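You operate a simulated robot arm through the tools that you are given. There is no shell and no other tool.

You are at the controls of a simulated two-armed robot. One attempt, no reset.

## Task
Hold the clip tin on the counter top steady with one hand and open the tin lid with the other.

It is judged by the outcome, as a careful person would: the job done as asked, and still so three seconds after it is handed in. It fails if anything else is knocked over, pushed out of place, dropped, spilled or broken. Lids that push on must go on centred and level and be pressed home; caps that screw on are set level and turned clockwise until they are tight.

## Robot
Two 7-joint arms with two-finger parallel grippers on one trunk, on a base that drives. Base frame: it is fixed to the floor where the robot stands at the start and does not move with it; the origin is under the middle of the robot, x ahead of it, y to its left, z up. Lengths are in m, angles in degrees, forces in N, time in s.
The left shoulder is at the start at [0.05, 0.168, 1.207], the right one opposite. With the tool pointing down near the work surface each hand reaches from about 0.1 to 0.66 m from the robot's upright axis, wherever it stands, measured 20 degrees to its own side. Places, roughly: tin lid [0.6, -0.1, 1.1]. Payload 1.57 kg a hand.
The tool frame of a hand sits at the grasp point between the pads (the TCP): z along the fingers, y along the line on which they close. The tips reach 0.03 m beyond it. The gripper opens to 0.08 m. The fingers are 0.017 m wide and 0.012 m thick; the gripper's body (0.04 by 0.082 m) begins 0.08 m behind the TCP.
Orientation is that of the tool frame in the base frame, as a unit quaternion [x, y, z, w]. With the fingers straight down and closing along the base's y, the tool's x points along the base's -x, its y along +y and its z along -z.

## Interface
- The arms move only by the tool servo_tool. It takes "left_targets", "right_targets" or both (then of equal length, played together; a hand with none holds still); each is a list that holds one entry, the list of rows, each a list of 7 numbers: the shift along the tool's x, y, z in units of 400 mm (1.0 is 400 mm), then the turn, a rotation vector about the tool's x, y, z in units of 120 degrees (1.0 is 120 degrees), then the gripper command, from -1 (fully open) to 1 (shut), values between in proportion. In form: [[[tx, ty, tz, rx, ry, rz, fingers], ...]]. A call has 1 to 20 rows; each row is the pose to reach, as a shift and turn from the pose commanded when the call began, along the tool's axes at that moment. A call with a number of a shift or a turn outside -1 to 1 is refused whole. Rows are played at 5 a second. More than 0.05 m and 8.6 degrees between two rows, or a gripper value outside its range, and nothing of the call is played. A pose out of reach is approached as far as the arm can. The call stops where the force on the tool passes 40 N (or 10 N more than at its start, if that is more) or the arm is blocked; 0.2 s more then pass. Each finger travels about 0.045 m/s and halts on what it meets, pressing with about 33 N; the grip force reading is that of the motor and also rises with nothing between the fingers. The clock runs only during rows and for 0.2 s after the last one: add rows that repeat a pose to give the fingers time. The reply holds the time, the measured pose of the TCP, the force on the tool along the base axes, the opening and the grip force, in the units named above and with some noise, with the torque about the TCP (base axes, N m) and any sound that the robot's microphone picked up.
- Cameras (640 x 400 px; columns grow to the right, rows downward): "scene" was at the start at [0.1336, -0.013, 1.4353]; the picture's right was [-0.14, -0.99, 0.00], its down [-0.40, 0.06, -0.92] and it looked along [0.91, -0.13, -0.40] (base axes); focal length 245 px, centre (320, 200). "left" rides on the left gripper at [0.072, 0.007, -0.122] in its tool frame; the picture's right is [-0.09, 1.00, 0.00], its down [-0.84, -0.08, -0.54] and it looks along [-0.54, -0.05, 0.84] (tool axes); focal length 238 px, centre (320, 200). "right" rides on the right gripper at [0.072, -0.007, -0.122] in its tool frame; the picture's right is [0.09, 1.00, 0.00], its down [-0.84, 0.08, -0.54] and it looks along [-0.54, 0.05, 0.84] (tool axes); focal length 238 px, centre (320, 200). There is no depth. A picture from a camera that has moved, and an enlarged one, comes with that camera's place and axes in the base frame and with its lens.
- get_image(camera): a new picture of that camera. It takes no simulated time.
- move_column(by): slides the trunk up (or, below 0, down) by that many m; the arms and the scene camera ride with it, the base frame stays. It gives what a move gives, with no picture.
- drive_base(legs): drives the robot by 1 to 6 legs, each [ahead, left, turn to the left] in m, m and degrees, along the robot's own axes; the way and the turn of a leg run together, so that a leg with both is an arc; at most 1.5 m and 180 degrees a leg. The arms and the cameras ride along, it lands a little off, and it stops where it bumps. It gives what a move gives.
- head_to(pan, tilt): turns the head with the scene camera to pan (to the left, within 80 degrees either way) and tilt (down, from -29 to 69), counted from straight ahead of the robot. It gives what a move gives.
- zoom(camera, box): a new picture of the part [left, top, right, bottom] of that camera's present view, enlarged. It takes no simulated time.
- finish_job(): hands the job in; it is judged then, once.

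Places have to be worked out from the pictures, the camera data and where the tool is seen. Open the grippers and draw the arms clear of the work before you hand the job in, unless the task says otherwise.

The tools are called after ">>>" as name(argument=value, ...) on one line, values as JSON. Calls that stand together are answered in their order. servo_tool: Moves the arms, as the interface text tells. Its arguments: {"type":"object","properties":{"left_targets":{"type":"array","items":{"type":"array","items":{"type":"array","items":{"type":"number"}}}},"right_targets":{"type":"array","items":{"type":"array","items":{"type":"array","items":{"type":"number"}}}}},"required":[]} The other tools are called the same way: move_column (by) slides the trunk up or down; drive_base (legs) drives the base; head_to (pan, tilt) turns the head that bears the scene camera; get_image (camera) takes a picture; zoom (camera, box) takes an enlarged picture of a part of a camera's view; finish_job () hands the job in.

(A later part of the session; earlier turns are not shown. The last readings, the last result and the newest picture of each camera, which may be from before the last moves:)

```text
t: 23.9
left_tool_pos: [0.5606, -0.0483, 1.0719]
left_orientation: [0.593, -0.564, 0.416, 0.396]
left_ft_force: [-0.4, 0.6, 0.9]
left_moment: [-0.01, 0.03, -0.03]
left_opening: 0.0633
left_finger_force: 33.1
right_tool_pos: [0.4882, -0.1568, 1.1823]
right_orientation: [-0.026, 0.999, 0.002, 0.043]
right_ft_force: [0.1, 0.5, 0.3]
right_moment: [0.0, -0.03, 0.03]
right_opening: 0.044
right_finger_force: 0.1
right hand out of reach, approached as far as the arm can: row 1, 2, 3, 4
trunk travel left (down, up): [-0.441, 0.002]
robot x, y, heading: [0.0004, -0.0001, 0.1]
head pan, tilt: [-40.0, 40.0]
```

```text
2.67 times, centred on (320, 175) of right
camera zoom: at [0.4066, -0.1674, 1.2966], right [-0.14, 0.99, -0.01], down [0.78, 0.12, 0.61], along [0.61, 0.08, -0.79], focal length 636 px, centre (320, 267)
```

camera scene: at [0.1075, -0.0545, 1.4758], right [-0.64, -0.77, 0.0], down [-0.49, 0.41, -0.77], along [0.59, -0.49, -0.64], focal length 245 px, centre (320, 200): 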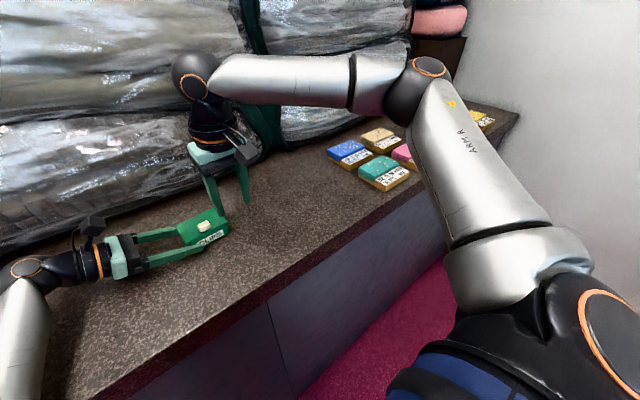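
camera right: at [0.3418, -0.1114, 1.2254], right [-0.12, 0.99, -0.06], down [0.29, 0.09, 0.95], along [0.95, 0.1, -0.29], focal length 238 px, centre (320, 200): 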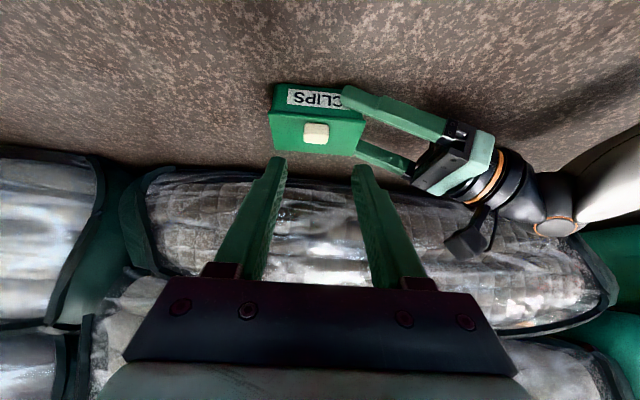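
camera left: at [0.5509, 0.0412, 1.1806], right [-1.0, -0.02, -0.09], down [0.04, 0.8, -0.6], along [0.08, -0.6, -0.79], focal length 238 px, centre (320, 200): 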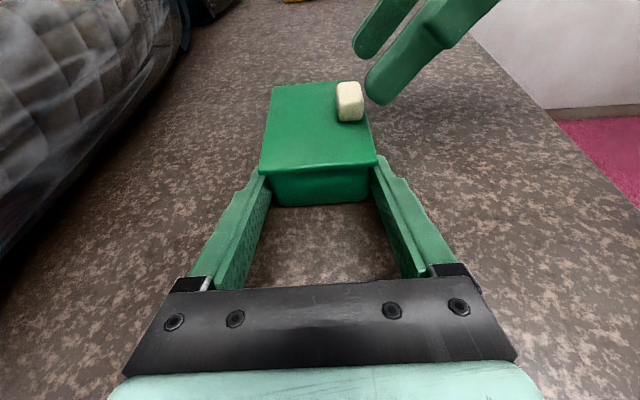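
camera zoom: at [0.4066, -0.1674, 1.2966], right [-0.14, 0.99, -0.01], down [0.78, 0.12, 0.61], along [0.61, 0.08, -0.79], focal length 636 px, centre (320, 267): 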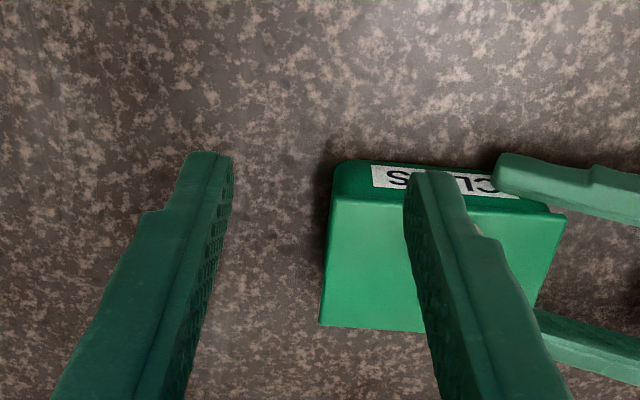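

The arm is stuck against some joint limit, with the elbow folded out to the right, so it has got into a poor posture. I pull the right hand back and up to an easy pose and approach again with the tool straight down.

>>> servo_tool(right_targets=[[[0.03, -0.03, -0.09, 0, 0.01, 0, -0.1], [0.09, -0.08, -0.16, 0, 0.02, 0, -0.1], [0.16, -0.135, -0.22, 0, 0.03, 0, -0.1], [0.23, -0.19, -0.26, 0, 0.042, 0, -0.1], [0.289, -0.2345, -0.275, 0, 0.042, 0, -0.1], [0.289, -0.2345, -0.275, 0, 0.042, 0, -0.1]]])

>>> get_image(camera="scene")

```text
t: 25.4
left_tool_pos: [0.5621, -0.0486, 1.0724]
left_orientation: [0.593, -0.563, 0.417, 0.396]
left_ft_force: [0.8, -0.2, -0.6]
left_moment: [0.07, 0.03, 0.02]
left_opening: 0.0632
left_finger_force: 33.5
right_tool_pos: [0.3693, -0.2547, 1.2837]
right_orientation: [-0.027, 1.0, 0.0, -0.001]
right_ft_force: [-0.1, 0.5, -1.0]
right_moment: [-0.01, 0.01, -0.03]
right_opening: 0.0439
right_finger_force: 0.0
trunk travel left (down, up): [-0.441, 0.002]
robot x, y, heading: [0.0, 0.0032, 0.2]
head pan, tilt: [-40.0, 40.0]
```

```text
taken
camera scene: at [0.1077, -0.0543, 1.4758], right [-0.64, -0.77, 0.0], down [-0.49, 0.41, -0.77], along [0.59, -0.49, -0.64], focal length 245 px, centre (320, 200)
```

scene: 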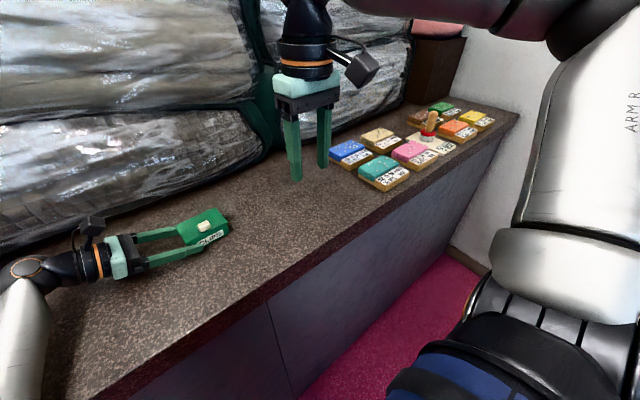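

Commands do restart from the measured pose. Now I go straight toward a point above the knob with the tool vertical.

>>> servo_tool(right_targets=[[[-0.056, 0.046, 0.029, 0, 0, 0, -0.1], [-0.112, 0.092, 0.059, 0, 0, 0, -0.1], [-0.168, 0.138, 0.088, 0, 0, 0, -0.1], [-0.224, 0.1845, 0.1175, 0, 0, 0, -0.1], [-0.28, 0.231, 0.147, 0, 0, 0, -0.1], [-0.336, 0.277, 0.176, 0, 0, 0, -0.1], [-0.392, 0.323, 0.206, 0, 0, 0, -0.1], [-0.448, 0.369, 0.235, 0, 0, 0, -0.1], [-0.448, 0.369, 0.235, 0, 0, 0, -0.1]]])

>>> get_image(camera="scene")

```text
t: 27.4
left_tool_pos: [0.5614, -0.0486, 1.0721]
left_orientation: [0.594, -0.563, 0.417, 0.395]
left_ft_force: [-0.7, -0.9, 0.8]
left_moment: [-0.03, 0.02, 0.04]
left_opening: 0.0633
left_finger_force: 32.9
right_tool_pos: [0.4788, -0.1664, 1.1863]
right_orientation: [-0.026, 1.0, 0.001, 0.0]
right_ft_force: [0.3, 0.3, -0.6]
right_moment: [0.01, -0.02, 0.04]
right_opening: 0.0435
right_finger_force: 0.1
right hand out of reach, approached as far as the arm can: row 5, 6, 7, 8, 9
trunk travel left (down, up): [-0.441, 0.002]
robot x, y, heading: [0.0009, 0.0007, 0.1]
head pan, tilt: [-40.0, 40.0]
```

```text
taken
camera scene: at [0.1074, -0.0545, 1.4758], right [-0.64, -0.77, 0.0], down [-0.49, 0.41, -0.77], along [0.59, -0.49, -0.64], focal length 245 px, centre (320, 200)
```

scene: 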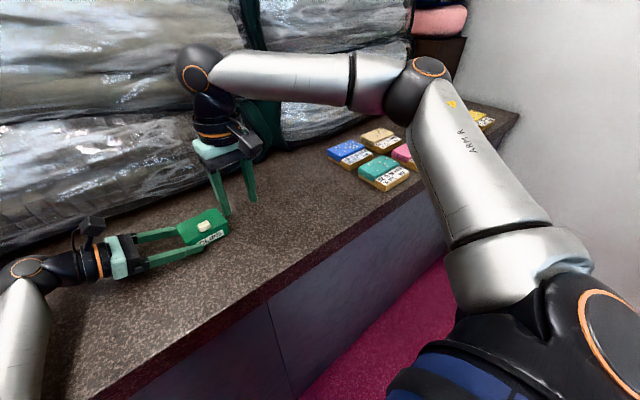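

The right arm stalls when the hand is about 19° to its own side, and the spec's stated reach is also measured at 20°. So I'll release the tin, withdraw both hands clear, and shift the base about 0.1 m left so the knob lies in the right arm's good sector.

>>> servo_tool(left_targets=[[[0, 0, 0, 0, 0, 0, -1], [0, 0, 0, 0, 0, 0, -1], [-0.0169, 0, -0.047, 0, 0, 0, -1], [-0.0338, 0, -0.094, 0, 0, 0, -1], [-0.0507, 0, -0.141, 0, 0, 0, -1], [-0.0676, 0, -0.188, 0, 0, 0, -1], [-0.01, 0, -0.21, 0, 0, 0, -1], [0.05, 0, -0.23, 0, 0, 0, -1], [0.05, 0, -0.23, 0, 0, 0, -1]]], right_targets=[[[0, 0, -0.03, 0, 0, 0, -0.1], [0, 0, -0.06, 0, 0, 0, -0.1], [0, 0, -0.09, 0, 0, 0, -0.1], [0, 0, -0.125, 0, 0, 0, -0.1], [0, 0, -0.125, 0, 0, 0, -0.1], [0, 0, -0.125, 0, 0, 0, -0.1], [0, 0, -0.125, 0, 0, 0, -0.1], [0, 0, -0.125, 0, 0, 0, -0.1], [0, 0, -0.125, 0, 0, 0, -0.1]]])

>>> get_image(camera="left")

```text
t: 29.4
left_tool_pos: [0.5571, 0.029, 1.1237]
left_orientation: [0.594, -0.563, 0.417, 0.396]
left_ft_force: [-0.2, 0.0, -0.4]
left_moment: [-0.01, 0.02, -0.04]
left_opening: 0.0798
left_finger_force: 0.0
right_tool_pos: [0.476, -0.1751, 1.2335]
right_orientation: [-0.025, 1.0, 0.001, 0.0]
right_ft_force: [-0.1, 0.1, 0.3]
right_moment: [0.0, -0.02, 0.0]
right_opening: 0.044
right_finger_force: 0.1
right hand out of reach, approached as far as the arm can: row 3, 4, 5, 6, 7, 8, 9
trunk travel left (down, up): [-0.441, 0.002]
robot x, y, heading: [-0.0007, 0.0002, -0.1]
head pan, tilt: [-40.0, 40.0]
```

```text
taken
camera left: at [0.545, 0.1193, 1.2318], right [-1.0, -0.02, -0.09], down [0.04, 0.8, -0.6], along [0.08, -0.6, -0.79], focal length 238 px, centre (320, 200)
```

left: 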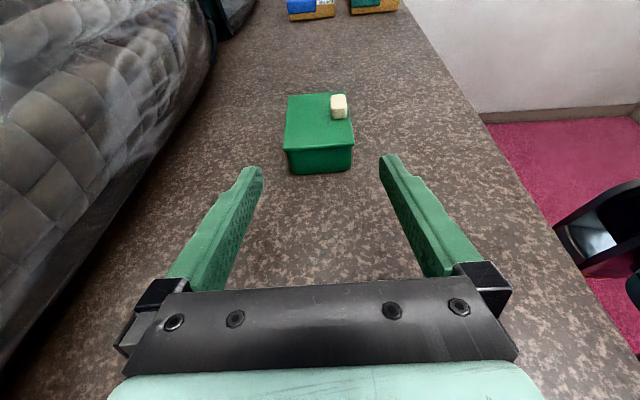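

Before driving I can test this in free space. Relative to the robot after a 0.1 m shift left, the knob would be at about (0.54, -0.198), so I try reaching that spot now.

>>> servo_tool(right_targets=[[[-0.04, -0.016, 0.028, 0, 0, 0, -0.1], [-0.08, -0.033, 0.056, 0, 0, 0, -0.1], [-0.12, -0.05, 0.085, 0, 0, 0, -0.1], [-0.157, -0.066, 0.1125, 0, 0, 0, -0.1], [-0.157, -0.066, 0.1125, 0, 0, 0, -0.1]]])

```text
t: 30.6
left_tool_pos: [0.5559, 0.0293, 1.1224]
left_orientation: [0.593, -0.564, 0.417, 0.396]
left_ft_force: [-0.1, -0.3, -0.1]
left_moment: [0.0, 0.02, 0.02]
left_opening: 0.0801
left_finger_force: 0.1
right_tool_pos: [0.5215, -0.2155, 1.1859]
right_orientation: [-0.026, 1.0, 0.001, 0.0]
right_ft_force: [0.7, -0.1, 1.0]
right_moment: [-0.01, 0.02, -0.01]
right_opening: 0.0438
right_finger_force: 0.1
right hand out of reach, approached as far as the arm can: row 1, 2, 3, 4, 5
trunk travel left (down, up): [-0.441, 0.002]
robot x, y, heading: [-0.0033, -0.0011, 0.1]
head pan, tilt: [-40.0, 40.0]
```

It is still limited. To find which limit it is, I try the same spot with the hand yawed 20° counter-clockwise.

>>> servo_tool(right_targets=[[[0, 0, 0, 0, 0, -0.06, -0.1], [0, 0, 0, 0, 0, -0.12, -0.1], [-0.025, 0.02, 0, 0, 0, -0.1667, -0.1], [-0.0486, 0.041, 0, 0, 0, -0.1667, -0.1], [-0.0486, 0.041, 0, 0, 0, -0.1667, -0.1]]])

>>> get_image(camera="scene")

```text
t: 31.8
left_tool_pos: [0.556, 0.0304, 1.1216]
left_orientation: [0.594, -0.563, 0.418, 0.395]
left_ft_force: [-0.4, 0.0, 0.1]
left_moment: [0.01, -0.01, 0.0]
left_opening: 0.08
left_finger_force: 0.1
right_tool_pos: [0.5186, -0.21, 1.1829]
right_orientation: [-0.199, 0.98, 0.0, 0.0]
right_ft_force: [0.3, -0.8, 0.6]
right_moment: [0.06, -0.01, 0.0]
right_opening: 0.044
right_finger_force: 0.1
right hand out of reach, approached as far as the arm can: row 3, 4, 5
trunk travel left (down, up): [-0.441, 0.002]
robot x, y, heading: [-0.0011, 0.0021, 0.0]
head pan, tilt: [-40.0, 40.0]
```

```text
taken
camera scene: at [0.1074, -0.0546, 1.4758], right [-0.64, -0.77, 0.0], down [-0.49, 0.41, -0.77], along [0.59, -0.49, -0.64], focal length 245 px, centre (320, 200)
```

scene: 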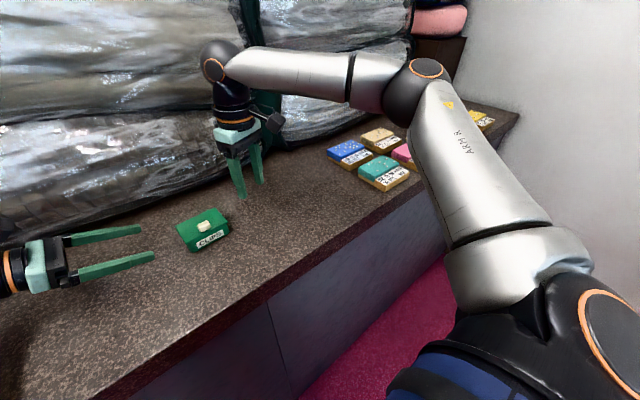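

Yaw isn't the constraint. The elbow is pinned by a shoulder limit when the tool points down. The left arm's sideways posture worked well, so I'll mirror it with the right hand: fingers pointing left along the hinge axis, gripping the knob front-to-back, so opening the lid is mostly a wrist roll. I yaw the right hand -110° at a safe spot.

>>> servo_tool(right_targets=[[[0.03, -0.002, -0.04, 0, 0, 0.0655, -0.1], [0.06, -0.004, -0.08, 0, 0, 0.131, -0.1], [0.09, -0.006, -0.12, 0, 0, 0.1965, -0.1], [0.12, -0.008, -0.16, 0, 0, 0.262, -0.1], [0.16, -0.01, -0.2, 0, 0, 0.3275, -0.1], [0.2, -0.012, -0.225, 0, 0, 0.393, -0.1], [0.223, -0.014, -0.225, 0, 0, 0.4585, -0.1], [0.223, -0.014, -0.225, 0, 0, 0.524, -0.1], [0.223, -0.014, -0.225, 0, 0, 0.5895, -0.1], [0.223, -0.014, -0.225, 0, 0, 0.655, -0.1], [0.223, -0.014, -0.225, 0, 0, 0.7205, -0.1], [0.223, -0.014, -0.225, 0, 0, 0.786, -0.1], [0.223, -0.014, -0.225, 0, 0, 0.8515, -0.1], [0.223, -0.014, -0.225, 0, 0, 0.9167, -0.1], [0.223, -0.014, -0.225, 0, 0, 0.9167, -0.1]]])

```text
t: 35.0
left_tool_pos: [0.5557, 0.0289, 1.1228]
left_orientation: [0.593, -0.564, 0.417, 0.396]
left_ft_force: [-0.1, -0.1, -0.5]
left_moment: [0.02, -0.01, 0.01]
left_opening: 0.08
left_finger_force: 0.0
right_tool_pos: [0.4397, -0.2501, 1.2739]
right_orientation: [0.69, 0.724, 0.0, 0.0]
right_ft_force: [-0.3, -0.7, 0.3]
right_moment: [-0.01, 0.01, -0.03]
right_opening: 0.0443
right_finger_force: 0.0
trunk travel left (down, up): [-0.441, 0.002]
robot x, y, heading: [-0.0003, -0.002, 0.1]
head pan, tilt: [-40.0, 40.0]
```

The yaw worked with no reach warning. Now I tilt the fingers to point left, 15° below horizontal, with the camera side up.

>>> servo_tool(right_targets=[[[0, 0.016, 0.02, 0, 0.0694, 0, -0.1], [0, 0.033, 0.04, 0, 0.1389, 0, -0.1], [0, 0.05, 0.06, 0, 0.2083, 0, -0.1], [0, 0.066, 0.08, 0, 0.2778, 0, -0.1], [0, 0.083, 0.1, 0, 0.3472, 0, -0.1], [0, 0.1, 0.12, 0, 0.4167, 0, -0.1], [0, 0.117, 0.14, 0, 0.4861, 0, -0.1], [0, 0.133, 0.16, 0, 0.5556, 0, -0.1], [0, 0.15, 0.185, 0, 0.625, 0, -0.1], [0, 0.15, 0.185, 0, 0.625, 0, -0.1]]])

>>> get_image(camera="scene")

>>> get_image(camera="right")

```text
t: 37.1
left_tool_pos: [0.5555, 0.03, 1.1229]
left_orientation: [0.593, -0.564, 0.417, 0.396]
left_ft_force: [-0.2, -0.2, 0.2]
left_moment: [-0.01, 0.02, 0.0]
left_opening: 0.0802
left_finger_force: 0.1
right_tool_pos: [0.4509, -0.2469, 1.2332]
right_orientation: [0.583, 0.608, 0.375, -0.386]
right_ft_force: [-0.4, -0.1, -0.5]
right_moment: [-0.04, 0.01, -0.02]
right_opening: 0.044
right_finger_force: 0.1
right hand out of reach, approached as far as the arm can: row 8, 9, 10
trunk travel left (down, up): [-0.441, 0.002]
robot x, y, heading: [0.0022, 0.0027, -0.1]
head pan, tilt: [-40.0, 40.0]
```

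```text
taken
camera scene: at [0.1067, -0.0548, 1.4759], right [-0.64, -0.77, 0.0], down [-0.49, 0.41, -0.77], along [0.59, -0.49, -0.64], focal length 245 px, centre (320, 200)
```

scene: 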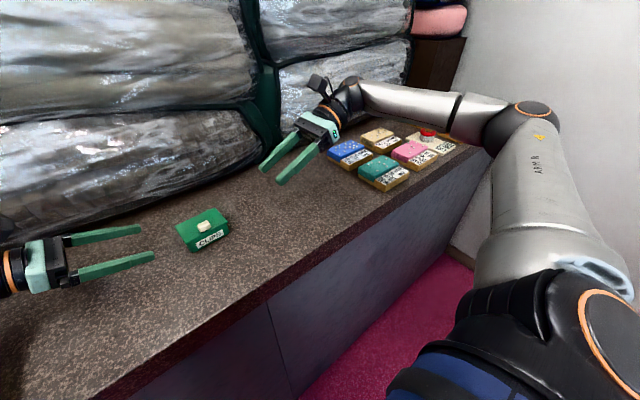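

```text
taken
camera right: at [0.4458, -0.3277, 1.3486], right [0.99, 0.08, 0.09], down [0.11, -0.84, -0.53], along [0.03, 0.54, -0.84], focal length 238 px, centre (320, 200)
```

right: 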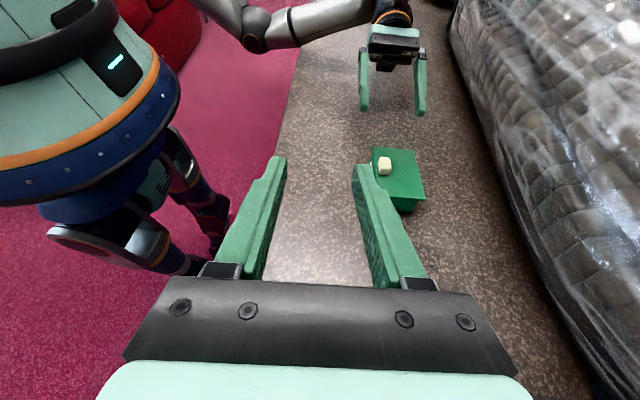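

It got to about 25° below horizontal before the limit. I move in toward the tin at a safe height, since a less outboard wrist should free the shoulder.

>>> servo_tool(right_targets=[[[0.009, 0.047, 0.058, 0, 0, 0, -0.1], [0.017, 0.094, 0.117, 0, 0.02, 0, -0.1], [0.026, 0.141, 0.175, 0, 0.04, 0, -0.1], [0.034, 0.188, 0.234, 0, 0.06, 0, -0.1], [0.043, 0.2355, 0.2925, 0, 0.083, 0, -0.1], [0.043, 0.2355, 0.2925, 0, 0.083, 0, -0.1]]])

>>> get_image(camera="scene")

```text
t: 38.5
left_tool_pos: [0.5552, 0.0295, 1.1238]
left_orientation: [0.593, -0.564, 0.417, 0.396]
left_ft_force: [0.1, 0.0, 0.5]
left_moment: [-0.02, 0.01, -0.02]
left_opening: 0.0803
left_finger_force: 0.2
right_tool_pos: [0.4366, -0.1513, 1.258]
right_orientation: [0.582, 0.588, 0.403, -0.391]
right_ft_force: [0.5, -0.6, 0.9]
right_moment: [-0.01, 0.02, 0.0]
right_opening: 0.0442
right_finger_force: 0.0
right hand out of reach, approached as far as the arm can: row 1, 2, 3, 4, 5, 6
trunk travel left (down, up): [-0.441, 0.002]
robot x, y, heading: [0.0009, 0.0, -0.1]
head pan, tilt: [-40.0, 40.0]
```

```text
taken
camera scene: at [0.1074, -0.0546, 1.4758], right [-0.64, -0.77, 0.0], down [-0.49, 0.41, -0.77], along [0.59, -0.49, -0.64], focal length 245 px, centre (320, 200)
```

scene: 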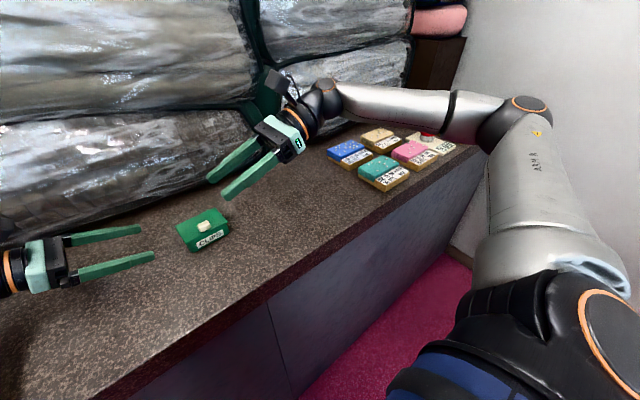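

The elbow is still held by the same shoulder limit. The left arm found its good posture coming from a pose near the body's centre, so I'll mirror that path. First the right hand goes back to tool-down, higher and closer to the body.

>>> servo_tool(right_targets=[[[0.035, -0.02, -0.005, 0, -0.0633, 0, -0.1], [0.07, -0.04, -0.009, 0, -0.1267, 0, -0.1], [0.105, -0.062, -0.014, 0, -0.19, 0, -0.1], [0.14, -0.083, -0.019, 0, -0.2533, 0, -0.1], [0.175, -0.104, -0.023, 0, -0.3167, 0, -0.1], [0.21, -0.125, -0.028, 0, -0.38, 0, -0.1], [0.245, -0.145, -0.033, 0, -0.4433, 0, -0.1], [0.28, -0.166, -0.037, 0, -0.5067, 0, -0.1], [0.315, -0.187, -0.042, 0, -0.57, 0, -0.1], [0.315, -0.187, -0.042, 0, -0.57, 0, -0.1]]])

>>> get_image(camera="scene")

```text
t: 40.8
left_tool_pos: [0.5545, 0.0295, 1.1226]
left_orientation: [0.593, -0.563, 0.418, 0.396]
left_ft_force: [0.4, -0.7, 0.1]
left_moment: [0.01, 0.01, -0.02]
left_opening: 0.0801
left_finger_force: 0.1
right_tool_pos: [0.3465, -0.1463, 1.3734]
right_orientation: [0.708, 0.707, 0.006, 0.008]
right_ft_force: [0.3, -0.9, -0.5]
right_moment: [-0.02, 0.0, -0.04]
right_opening: 0.044
right_finger_force: 0.2
right hand out of reach, approached as far as the arm can: row 8, 9, 10
trunk travel left (down, up): [-0.441, 0.002]
robot x, y, heading: [-0.0006, 0.0035, 0.1]
head pan, tilt: [-40.0, 40.0]
```

```text
taken
camera scene: at [0.1069, -0.0545, 1.4759], right [-0.64, -0.77, 0.0], down [-0.49, 0.41, -0.77], along [0.59, -0.49, -0.64], focal length 245 px, centre (320, 200)
```

scene: 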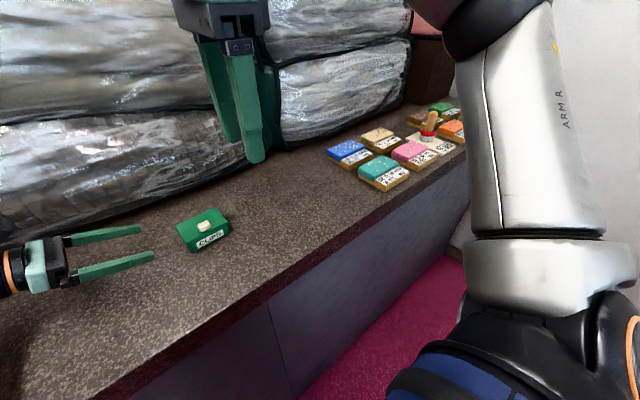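

The right arm stays in an elbow-high branch that can't swing inward. I'll try to bring the elbow down by taking the hand through a forward-pointing, slightly upward posture in free space. First I unwind the yaw and move out to the right.

>>> servo_tool(right_targets=[[[-0.03, 0.003, 0.01, 0, 0, -0.0682, -0.1], [-0.06, 0.006, 0.02, 0, 0, -0.1364, -0.1], [-0.09, 0.009, 0.03, 0, 0, -0.2045, -0.1], [-0.12, 0.012, 0.04, 0, 0, -0.2727, -0.1], [-0.15, 0.015, 0.05, 0, 0, -0.3409, -0.1], [-0.18, 0.018, 0.06, 0, 0, -0.4091, -0.1], [-0.21, 0.021, 0.07, 0, 0, -0.4773, -0.1], [-0.24, 0.024, 0.08, 0, 0, -0.5455, -0.1], [-0.27, 0.027, 0.09, 0, 0, -0.6136, -0.1], [-0.3, 0.03, 0.1, 0, 0, -0.6818, -0.1], [-0.335, 0.034, 0.1075, 0, 0, -0.75, -0.1], [-0.335, 0.034, 0.1075, 0, 0, -0.75, -0.1]]])

>>> head_to(pan=-55, tilt=35)

>>> get_image(camera="scene")

```text
t: 43.4
left_tool_pos: [0.5549, 0.0297, 1.1229]
left_orientation: [0.593, -0.564, 0.417, 0.396]
left_ft_force: [0.2, -0.7, -1.2]
left_moment: [-0.04, 0.01, 0.02]
left_opening: 0.08
left_finger_force: 0.2
right_tool_pos: [0.3628, -0.2801, 1.3306]
right_orientation: [0.0, 1.0, -0.001, 0.009]
right_ft_force: [0.2, 0.5, 0.2]
right_moment: [0.02, 0.0, 0.0]
right_opening: 0.0441
right_finger_force: 0.1
trunk travel left (down, up): [-0.441, 0.002]
robot x, y, heading: [-0.0013, -0.0011, -0.1]
head pan, tilt: [-40.0, 40.0]
```

```text
t: 44.1
left_tool_pos: [0.5545, 0.0294, 1.1228]
left_orientation: [0.592, -0.564, 0.417, 0.396]
left_ft_force: [0.6, 0.7, -0.8]
left_moment: [0.02, 0.0, 0.02]
left_opening: 0.08
left_finger_force: 0.0
right_tool_pos: [0.3622, -0.2802, 1.3315]
right_orientation: [0.0, 1.0, 0.001, 0.009]
right_ft_force: [-0.5, -0.5, -0.6]
right_moment: [-0.01, -0.01, -0.01]
right_opening: 0.044
right_finger_force: 0.0
trunk travel left (down, up): [-0.441, 0.002]
robot x, y, heading: [0.0004, 0.0007, -0.2]
head pan, tilt: [-55.0, 35.0]
```

```text
taken
camera scene: at [0.0929, -0.072, 1.4834], right [-0.82, -0.57, 0.0], down [-0.33, 0.47, -0.82], along [0.47, -0.67, -0.57], focal length 245 px, centre (320, 200)
```

scene: 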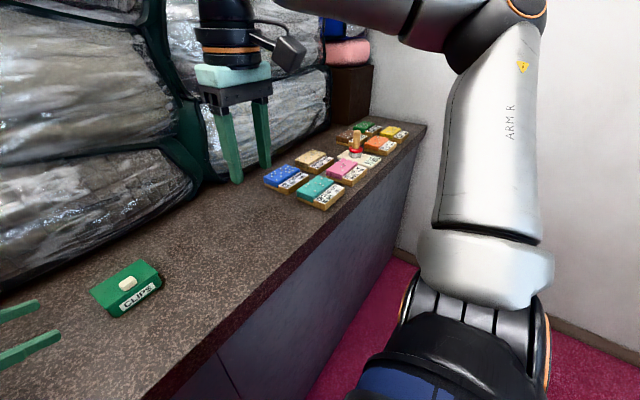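

Now I pitch the hand to point forward and slightly up while lowering it, in the clear area to the right of the tin.

>>> servo_tool(right_targets=[[[-0.039, 0, 0.023, 0, -0.0694, 0, -0.1], [-0.078, 0, 0.046, 0, -0.1389, 0, -0.1], [-0.1175, 0, 0.069, 0, -0.2083, 0, -0.1], [-0.157, 0, 0.092, 0, -0.2778, 0, -0.1], [-0.196, 0, 0.115, 0, -0.3472, 0, -0.1], [-0.235, 0, 0.1375, 0, -0.4167, 0, -0.1], [-0.274, 0, 0.16, 0, -0.4861, 0, -0.1], [-0.313, 0, 0.183, 0, -0.5556, 0, -0.1], [-0.3525, 0, 0.206, 0, -0.625, 0, -0.1], [-0.392, 0, 0.229, 0, -0.6944, 0, -0.1], [-0.431, 0, 0.252, 0, -0.7639, 0, -0.1], [-0.47, 0, 0.275, 0, -0.8333, 0, -0.1], [-0.47, 0, 0.275, 0, -0.8333, 0, -0.1]]])

>>> get_image(camera="scene")

```text
t: 46.9
left_tool_pos: [0.5559, 0.0287, 1.1231]
left_orientation: [0.593, -0.564, 0.417, 0.396]
left_ft_force: [-0.3, -0.1, 0.1]
left_moment: [-0.02, 0.0, -0.01]
left_opening: 0.0803
left_finger_force: 0.1
right_tool_pos: [0.551, -0.2822, 1.2246]
right_orientation: [-0.001, 0.634, 0.0, 0.773]
right_ft_force: [-0.5, 0.1, 0.2]
right_moment: [0.0, 0.01, 0.01]
right_opening: 0.0442
right_finger_force: 0.0
trunk travel left (down, up): [-0.441, 0.002]
robot x, y, heading: [-0.0002, 0.0014, 0.0]
head pan, tilt: [-55.0, 35.0]
```

```text
taken
camera scene: at [0.0923, -0.072, 1.4834], right [-0.82, -0.57, 0.0], down [-0.33, 0.47, -0.82], along [0.47, -0.67, -0.57], focal length 245 px, centre (320, 200)
```

scene: 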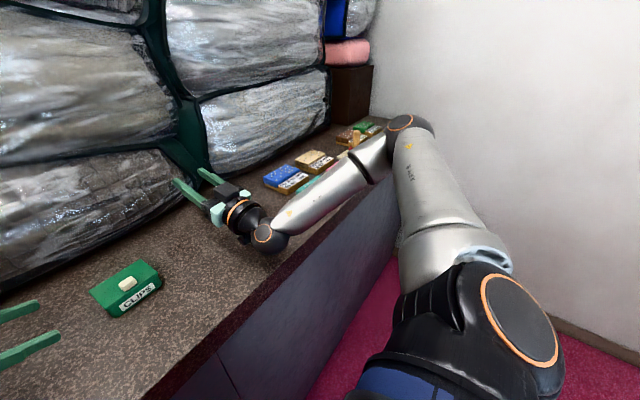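

The elbow still stays high and out. A better fix is to turn the base about 25° left and nudge it 5 cm ahead, which puts the tin well outboard for the right arm and within easy reach of the left. First I retract the right hand up and back and lift the left, so nothing sweeps over the tin while turning.

>>> servo_tool(right_targets=[[[-0.036, 0, -0.041, 0, 0.0667, 0, -0.1], [-0.0725, 0, -0.082, 0, 0.1333, 0, -0.1], [-0.109, 0, -0.123, 0, 0.2, 0, -0.1], [-0.145, 0, -0.165, 0, 0.2667, 0, -0.1], [-0.181, 0, -0.206, 0, 0.3333, 0, -0.1], [-0.2175, 0, -0.247, 0, 0.4, 0, -0.1], [-0.254, 0, -0.288, 0, 0.4667, 0, -0.1], [-0.29, 0, -0.329, 0, 0.5333, 0, -0.1], [-0.326, 0, -0.37, 0, 0.6, 0, -0.1], [-0.3625, 0, -0.4115, 0, 0.6667, 0, -0.1], [-0.3625, 0, -0.4115, 0, 0.6667, 0, -0.1]]], left_targets=[[[0.03, 0, -0.011, 0, 0, 0, -1], [0.06, 0, -0.022, 0, 0, 0, -1], [0.09, 0, -0.033, 0, 0, 0, -1], [0.12, 0, -0.044, 0, 0, 0, -1], [0.15, 0, -0.055, 0, 0, 0, -1], [0.18, 0, -0.066, 0, 0, 0, -1], [0.2115, 0, -0.076, 0, 0, 0, -1], [0.2115, 0, -0.076, 0, 0, 0, -1], [0.2115, 0, -0.076, 0, 0, 0, -1], [0.2115, 0, -0.076, 0, 0, 0, -1], [0.2115, 0, -0.076, 0, 0, 0, -1]]])

>>> head_to(pan=30, tilt=45)

>>> get_image(camera="scene")

```text
t: 49.3
left_tool_pos: [0.5585, 0.0284, 1.2133]
left_orientation: [0.593, -0.564, 0.417, 0.396]
left_ft_force: [-0.5, -0.1, -0.1]
left_moment: [-0.04, 0.0, 0.01]
left_opening: 0.0797
left_finger_force: 0.0
right_tool_pos: [0.3605, -0.2806, 1.3347]
right_orientation: [-0.001, 0.983, -0.001, 0.182]
right_ft_force: [0.1, -0.1, 0.5]
right_moment: [0.03, 0.0, 0.02]
right_opening: 0.0441
right_finger_force: 0.0
trunk travel left (down, up): [-0.441, 0.002]
robot x, y, heading: [0.0008, 0.001, 0.1]
head pan, tilt: [-55.0, 35.0]
```

```text
t: 50.9
left_tool_pos: [0.5586, 0.0291, 1.2139]
left_orientation: [0.593, -0.564, 0.417, 0.396]
left_ft_force: [0.0, 0.9, -0.2]
left_moment: [-0.02, -0.02, 0.01]
left_opening: 0.0797
left_finger_force: 0.1
right_tool_pos: [0.361, -0.28, 1.3356]
right_orientation: [0.001, 0.983, -0.001, 0.183]
right_ft_force: [0.2, -0.1, -0.6]
right_moment: [0.0, 0.02, 0.01]
right_opening: 0.0439
right_finger_force: 0.1
trunk travel left (down, up): [-0.441, 0.002]
robot x, y, heading: [-0.0009, 0.003, -0.2]
head pan, tilt: [30.0, 45.0]
```

```text
taken
camera scene: at [0.1127, 0.0408, 1.4686], right [0.5, -0.87, 0.0], down [-0.61, -0.35, -0.71], along [0.61, 0.35, -0.71], focal length 245 px, centre (320, 200)
```

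scene: 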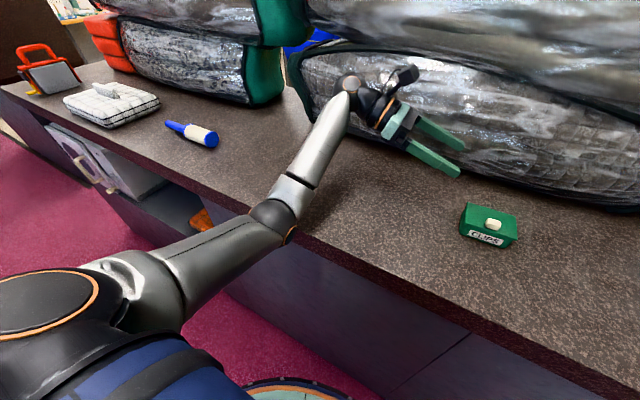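

Both hands are clear and raised. I drive 5 cm ahead and then turn 25° left.

>>> drive_base(legs=[[0.05, 0, 0], [0, 0, 25]])

>>> head_to(pan=-25, tilt=40)

>>> get_image(camera="scene")

```text
t: 53.1
left_tool_pos: [0.5427, 0.2589, 1.2132]
left_orientation: [0.699, -0.425, 0.492, 0.298]
left_ft_force: [0.3, 0.4, 0.0]
left_moment: [0.0, 0.01, -0.01]
left_opening: 0.0798
left_finger_force: 0.1
right_tool_pos: [0.493, -0.1045, 1.3354]
right_orientation: [-0.209, 0.961, 0.038, 0.179]
right_ft_force: [0.0, 0.5, 0.5]
right_moment: [0.04, -0.02, 0.02]
right_opening: 0.0439
right_finger_force: 0.1
trunk travel left (down, up): [-0.441, 0.002]
robot x, y, heading: [0.0519, 0.001, 24.5]
head pan, tilt: [30.0, 45.0]
```

```text
t: 54.3
left_tool_pos: [0.5424, 0.259, 1.2131]
left_orientation: [0.699, -0.424, 0.492, 0.298]
left_ft_force: [-0.6, -0.5, 0.4]
left_moment: [-0.03, -0.01, 0.0]
left_opening: 0.0799
left_finger_force: 0.0
right_tool_pos: [0.493, -0.1055, 1.3348]
right_orientation: [-0.209, 0.961, 0.038, 0.179]
right_ft_force: [-0.3, -0.4, -0.4]
right_moment: [-0.02, -0.02, 0.0]
right_opening: 0.0439
right_finger_force: 0.0
trunk travel left (down, up): [-0.441, 0.002]
robot x, y, heading: [0.0485, 0.0035, 24.6]
head pan, tilt: [-25.0, 40.0]
```

```text
taken
camera scene: at [0.1721, 0.0163, 1.4758], right [-0.01, -1.0, 0.0], down [-0.64, 0.0, -0.77], along [0.77, 0.0, -0.64], focal length 245 px, centre (320, 200)
```

scene: 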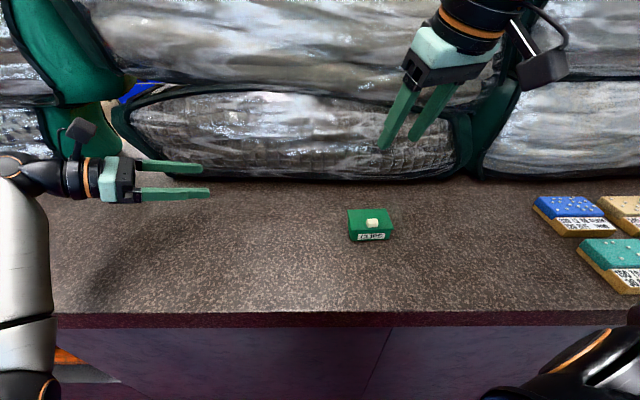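

The base is at about (0.05, 0, 24.6°). I bring the right hand to a stand-off above and in front of the knob, aligned with the tin (yaw about 3°, pitch about 70°), to confirm the reach is good now.

>>> servo_tool(right_targets=[[[0.022, -0.001, 0.081, 0.0161, 0, 0.0419, -0.1], [0.0445, -0.002, 0.1625, 0.0322, 0, 0.0838, -0.1], [0.067, -0.003, 0.244, 0.0484, 0, 0.1256, -0.1], [0.089, -0.004, 0.325, 0.0645, 0, 0.1675, -0.1], [0.089, -0.004, 0.325, 0.0645, 0, 0.1675, -0.1]]])

>>> get_image(camera="right")

```text
t: 55.5
left_tool_pos: [0.5424, 0.2587, 1.2141]
left_orientation: [0.7, -0.424, 0.492, 0.298]
left_ft_force: [-0.7, 0.2, 0.1]
left_moment: [-0.03, 0.01, 0.02]
left_opening: 0.08
left_finger_force: 0.1
right_tool_pos: [0.5056, -0.0992, 1.1981]
right_orientation: [-0.025, 0.983, 0.004, 0.184]
right_ft_force: [0.0, 0.3, 0.8]
right_moment: [-0.01, 0.02, 0.0]
right_opening: 0.0439
right_finger_force: 0.1
trunk travel left (down, up): [-0.441, 0.002]
robot x, y, heading: [0.0474, -0.0029, 24.5]
head pan, tilt: [-25.0, 40.0]
```

```text
taken
camera right: at [0.3941, -0.111, 1.2861], right [-0.14, 0.99, -0.03], down [0.58, 0.11, 0.81], along [0.8, 0.09, -0.59], focal length 238 px, centre (320, 200)
```

right: 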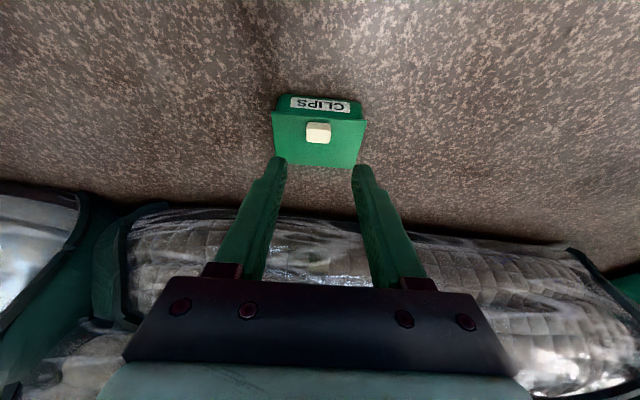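

The pose was reached with no warning and the knob is centred between the fingers. I rehearse the end pose of the swing (x≈0.62, fingers just past vertical) at a height clear of the tin, then return.

>>> servo_tool(right_targets=[[[-0.067, -0.0036, 0.026, 0, 0.0625, 0, -0.1], [-0.134, -0.0072, 0.052, 0, 0.125, 0, -0.1], [-0.201, -0.0109, 0.078, 0, 0.1875, 0, -0.1], [-0.268, -0.0145, 0.104, 0, 0.25, 0, -0.1], [-0.268, -0.0145, 0.104, 0, 0.25, 0, -0.1]]])

>>> get_image(camera="scene")

```text
t: 56.7
left_tool_pos: [0.5419, 0.2581, 1.2128]
left_orientation: [0.699, -0.425, 0.492, 0.298]
left_ft_force: [-1.0, -0.4, 0.4]
left_moment: [0.02, 0.0, 0.0]
left_opening: 0.0801
left_finger_force: 0.1
right_tool_pos: [0.6215, -0.101, 1.1995]
right_orientation: [-0.028, 0.997, -0.002, -0.077]
right_ft_force: [1.0, 0.4, 0.1]
right_moment: [0.01, -0.03, -0.04]
right_opening: 0.0438
right_finger_force: 0.0
trunk travel left (down, up): [-0.441, 0.002]
robot x, y, heading: [0.0509, 0.0039, 24.7]
head pan, tilt: [-25.0, 40.0]
```

```text
taken
camera scene: at [0.1713, 0.0158, 1.4759], right [-0.01, -1.0, 0.0], down [-0.64, 0.0, -0.77], along [0.77, -0.01, -0.64], focal length 245 px, centre (320, 200)
```

scene: 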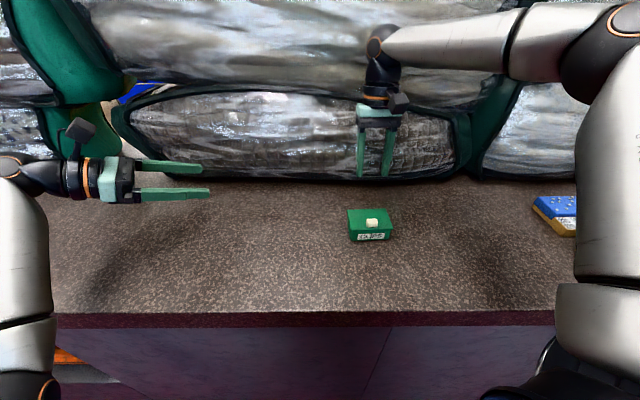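

Both ends of the swing are reachable. I return the right hand to its stand-off and bring the left hand round to its stand-off beside the tin, realigned to the tin's yaw.

>>> servo_tool(left_targets=[[[0.0023, 0.0345, 0.084, -0.032, 0, 0.0115, -1], [0.0047, 0.069, 0.168, -0.064, 0, 0.023, -1], [0.007, 0.1035, 0.252, -0.096, 0, 0.0345, -1], [0.0093, 0.138, 0.336, -0.128, 0, 0.046, -1], [0.0117, 0.1725, 0.42, -0.16, 0, 0.0575, -1], [0.014, 0.207, 0.504, -0.192, 0, 0.069, -1], [0.014, 0.207, 0.504, -0.192, 0, 0.069, -1]]], right_targets=[[[0.056, 0.002, -0.004, 0, -0.0417, 0, -0.1], [0.112, 0.004, -0.008, 0, -0.0833, 0, -0.1], [0.168, 0.0065, -0.012, 0, -0.125, 0, -0.1], [0.225, 0.0087, -0.016, 0, -0.1667, 0, -0.1], [0.281, 0.011, -0.02, 0, -0.2083, 0, -0.1], [0.337, 0.013, -0.024, 0, -0.25, 0, -0.1], [0.337, 0.013, -0.024, 0, -0.25, 0, -0.1]]])

>>> get_image(camera="scene")

>>> get_image(camera="left")

```text
t: 58.3
left_tool_pos: [0.5592, 0.0527, 1.1458]
left_orientation: [0.594, -0.563, 0.418, 0.395]
left_ft_force: [0.1, -0.6, -0.5]
left_moment: [0.01, 0.03, 0.01]
left_opening: 0.0799
left_finger_force: 0.0
right_tool_pos: [0.4899, -0.1037, 1.2302]
right_orientation: [-0.026, 0.983, 0.004, 0.184]
right_ft_force: [0.6, -0.6, 0.1]
right_moment: [0.02, 0.01, 0.02]
right_opening: 0.0439
right_finger_force: 0.0
trunk travel left (down, up): [-0.441, 0.002]
robot x, y, heading: [0.0486, 0.0015, 24.3]
head pan, tilt: [-25.0, 40.0]
```

```text
taken
camera scene: at [0.1724, 0.0169, 1.4758], right [-0.01, -1.0, 0.0], down [-0.64, 0.0, -0.77], along [0.77, -0.01, -0.64], focal length 245 px, centre (320, 200)
```

scene: 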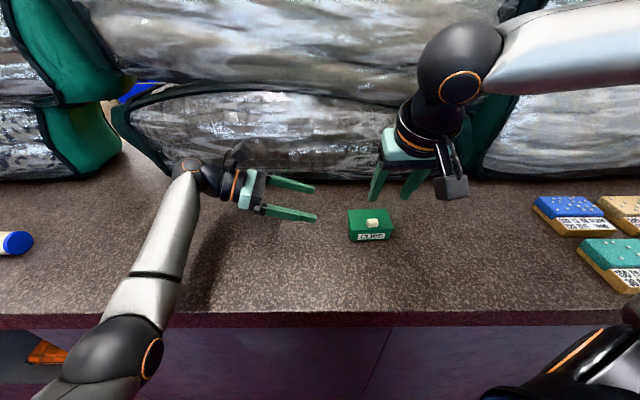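

```text
taken
camera left: at [0.5483, 0.1424, 1.2553], right [-1.0, -0.02, -0.09], down [0.04, 0.8, -0.6], along [0.08, -0.6, -0.79], focal length 238 px, centre (320, 200)
```

left: 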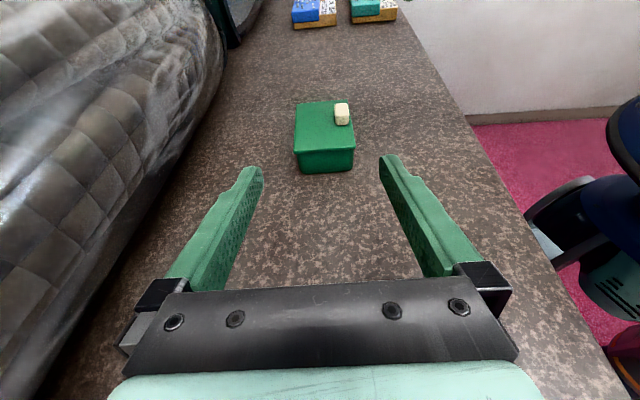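

The left orientation matches the earlier hold pose. I lower the left hand to hold height beside the tin.

>>> servo_tool(left_targets=[[[-0.04, 0.002, 0.028, 0, 0, 0, -1], [-0.08, 0.004, 0.055, 0, 0, 0, -1], [-0.12, 0.006, 0.083, 0, 0, 0, -1], [-0.157, 0.0075, 0.109, 0, 0, 0, -1], [-0.157, 0.0075, 0.109, 0, 0, 0, -1]]])

>>> zoom(camera="left", box=[220, 30, 420, 180])

```text
t: 59.5
left_tool_pos: [0.5576, 0.0313, 1.0736]
left_orientation: [0.593, -0.564, 0.416, 0.396]
left_ft_force: [0.6, 0.7, 0.3]
left_moment: [0.04, 0.01, -0.04]
left_opening: 0.0802
left_finger_force: 0.1
right_tool_pos: [0.4901, -0.1049, 1.2307]
right_orientation: [-0.026, 0.983, 0.004, 0.183]
right_ft_force: [0.3, -0.1, 0.1]
right_moment: [0.01, -0.01, 0.03]
right_opening: 0.044
right_finger_force: 0.1
trunk travel left (down, up): [-0.441, 0.002]
robot x, y, heading: [0.0466, -0.0008, 24.5]
head pan, tilt: [-25.0, 40.0]
```

```text
2.67 times, centred on (320, 105) of left
camera zoom: at [0.5464, 0.1215, 1.1821], right [-1.0, -0.02, -0.09], down [0.04, 0.8, -0.6], along [0.08, -0.6, -0.79], focal length 636 px, centre (320, 453)
```

zoom: 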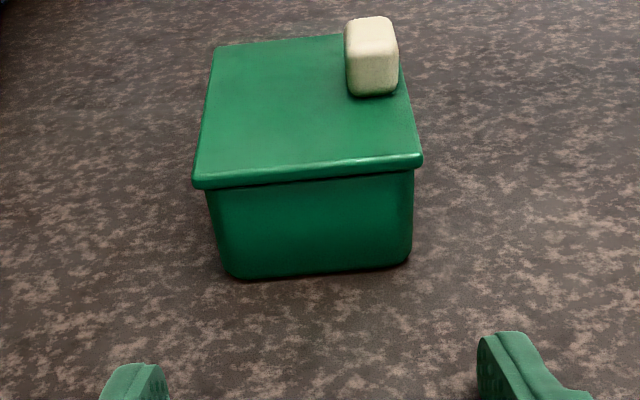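

I slide in and clamp the body in the same place as before.

>>> servo_tool(left_targets=[[[0.013, 0, 0.038, 0, 0, 0, -1], [0.026, 0, 0.076, 0, 0, 0, -1], [0.039, 0, 0.114, 0, 0, 0, -1], [0.052, 0, 0.152, 0, 0, 0, -1], [0.064, 0.001, 0.1895, 0, 0, 0, -1], [0.064, 0.001, 0.1895, 0, 0, 0, -0.8], [0.064, 0.001, 0.1895, 0, 0, 0, -0.6], [0.064, 0.001, 0.1895, 0, 0, 0, -0.3], [0.064, 0.001, 0.1895, 0, 0, 0, 0], [0.064, 0.001, 0.1895, 0, 0, 0, 0]]])

>>> zoom(camera="left", box=[230, 130, 410, 230])

>>> zoom(camera="scene", box=[325, 195, 405, 245])

>>> zoom(camera="right", box=[250, 70, 400, 170])

```text
t: 61.7
left_tool_pos: [0.5596, -0.05, 1.0741]
left_orientation: [0.594, -0.563, 0.418, 0.395]
left_ft_force: [0.7, -0.1, 0.6]
left_moment: [0.01, -0.05, 0.0]
left_opening: 0.0635
left_finger_force: 33.3
right_tool_pos: [0.4907, -0.106, 1.2311]
right_orientation: [-0.026, 0.983, 0.004, 0.183]
right_ft_force: [0.5, 0.1, -0.2]
right_moment: [-0.03, 0.01, -0.02]
right_opening: 0.0439
right_finger_force: 0.0
trunk travel left (down, up): [-0.441, 0.002]
robot x, y, heading: [0.0542, 0.0016, 24.7]
head pan, tilt: [-25.0, 40.0]
```

```text
3.56 times, centred on (320, 180) of left
camera zoom: at [0.5483, 0.0402, 1.1826], right [-1.0, -0.02, -0.09], down [0.04, 0.8, -0.6], along [0.08, -0.6, -0.79], focal length 848 px, centre (320, 271)
```

zoom: 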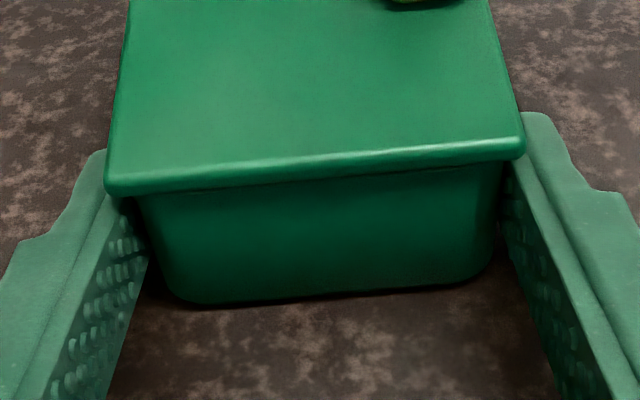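

```text
8.00 times, centred on (365, 220) of scene
camera zoom: at [0.1721, 0.0162, 1.4758], right [-0.01, -1.0, 0.0], down [-0.64, 0.0, -0.77], along [0.77, -0.01, -0.64], focal length 1958 px, centre (-40, 40)
```

zoom: 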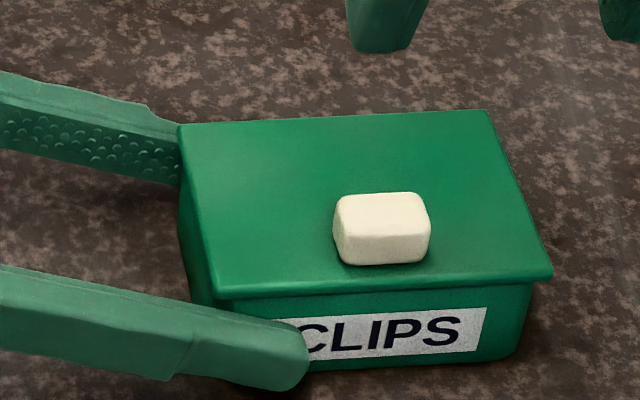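

```text
4.00 times, centred on (325, 120) of right
camera zoom: at [0.3795, -0.1165, 1.3175], right [-0.14, 0.99, -0.03], down [0.58, 0.11, 0.81], along [0.8, 0.09, -0.59], focal length 953 px, centre (300, 520)
```

zoom: 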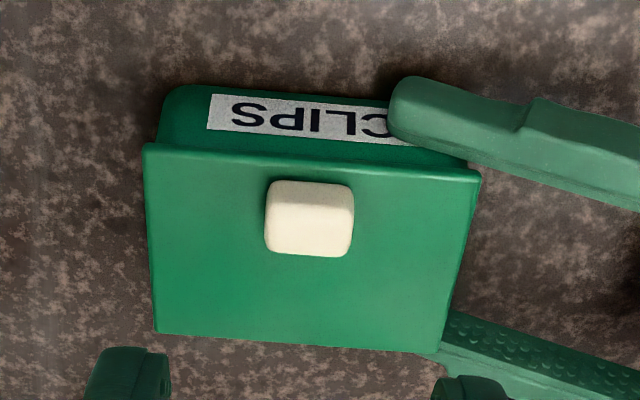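

The tin is clamped (0.0635 m, 33 N). Averaging the views, the knob centre is near (0.5425, -0.1005) with its top near 1.103. I advance the right hand to about 10 mm short of the grasp and look.

>>> servo_tool(right_targets=[[[-0.001, 0.001, 0.07, 0, 0, 0, -0.1], [-0.002, 0.003, 0.14, 0, 0, 0, -0.1], [-0.003, 0.004, 0.21, 0, 0, 0, -0.1], [-0.004, 0.005, 0.26, 0, 0, 0, -0.1], [-0.004, 0.005, 0.26, 0, 0, 0, -0.1]]])

>>> zoom(camera="right", box=[250, 80, 400, 200])

>>> zoom(camera="left", box=[250, 30, 450, 180])

>>> zoom(camera="scene", box=[310, 160, 430, 250])

```text
t: 62.9
left_tool_pos: [0.5585, -0.0504, 1.0741]
left_orientation: [0.594, -0.564, 0.417, 0.396]
left_ft_force: [0.2, -0.1, 0.0]
left_moment: [-0.02, -0.08, 0.0]
left_opening: 0.0634
left_finger_force: 32.9
right_tool_pos: [0.5299, -0.0995, 1.1358]
right_orientation: [-0.026, 0.983, 0.004, 0.183]
right_ft_force: [-0.8, 0.5, -0.9]
right_moment: [0.01, -0.01, 0.0]
right_opening: 0.044
right_finger_force: 0.1
trunk travel left (down, up): [-0.441, 0.002]
robot x, y, heading: [0.0485, -0.0019, 24.6]
head pan, tilt: [-25.0, 40.0]
```

```text
3.33 times, centred on (325, 140) of right
camera zoom: at [0.4198, -0.1118, 1.2224], right [-0.14, 0.99, -0.03], down [0.58, 0.11, 0.81], along [0.8, 0.09, -0.59], focal length 794 px, centre (303, 400)
```

zoom: 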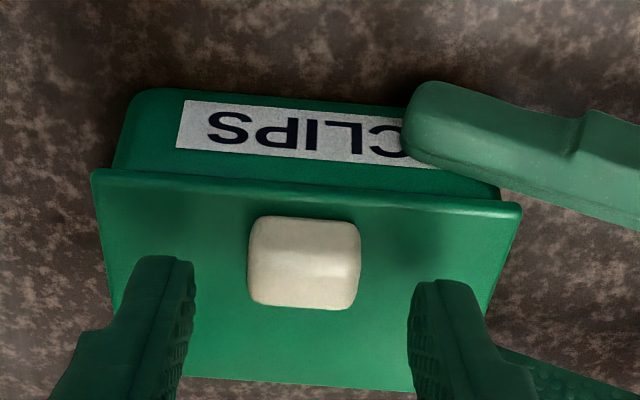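

```text
2.67 times, centred on (350, 105) of left
camera zoom: at [0.5483, 0.0401, 1.1826], right [-1.0, -0.02, -0.09], down [0.04, 0.8, -0.6], along [0.08, -0.6, -0.79], focal length 636 px, centre (240, 453)
```

zoom: 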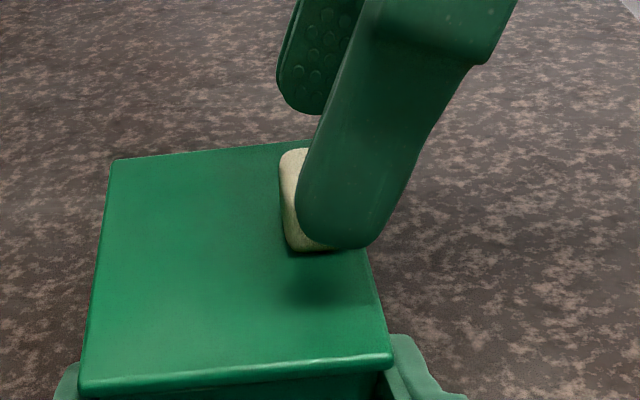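

```text
4.44 times, centred on (370, 205) of scene
camera zoom: at [0.172, 0.0162, 1.4758], right [-0.01, -1.0, 0.0], down [-0.64, 0.0, -0.77], along [0.77, -0.01, -0.64], focal length 1088 px, centre (98, 178)
```

zoom: 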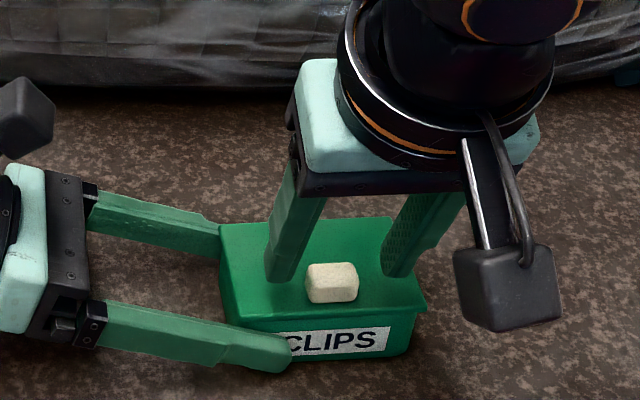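

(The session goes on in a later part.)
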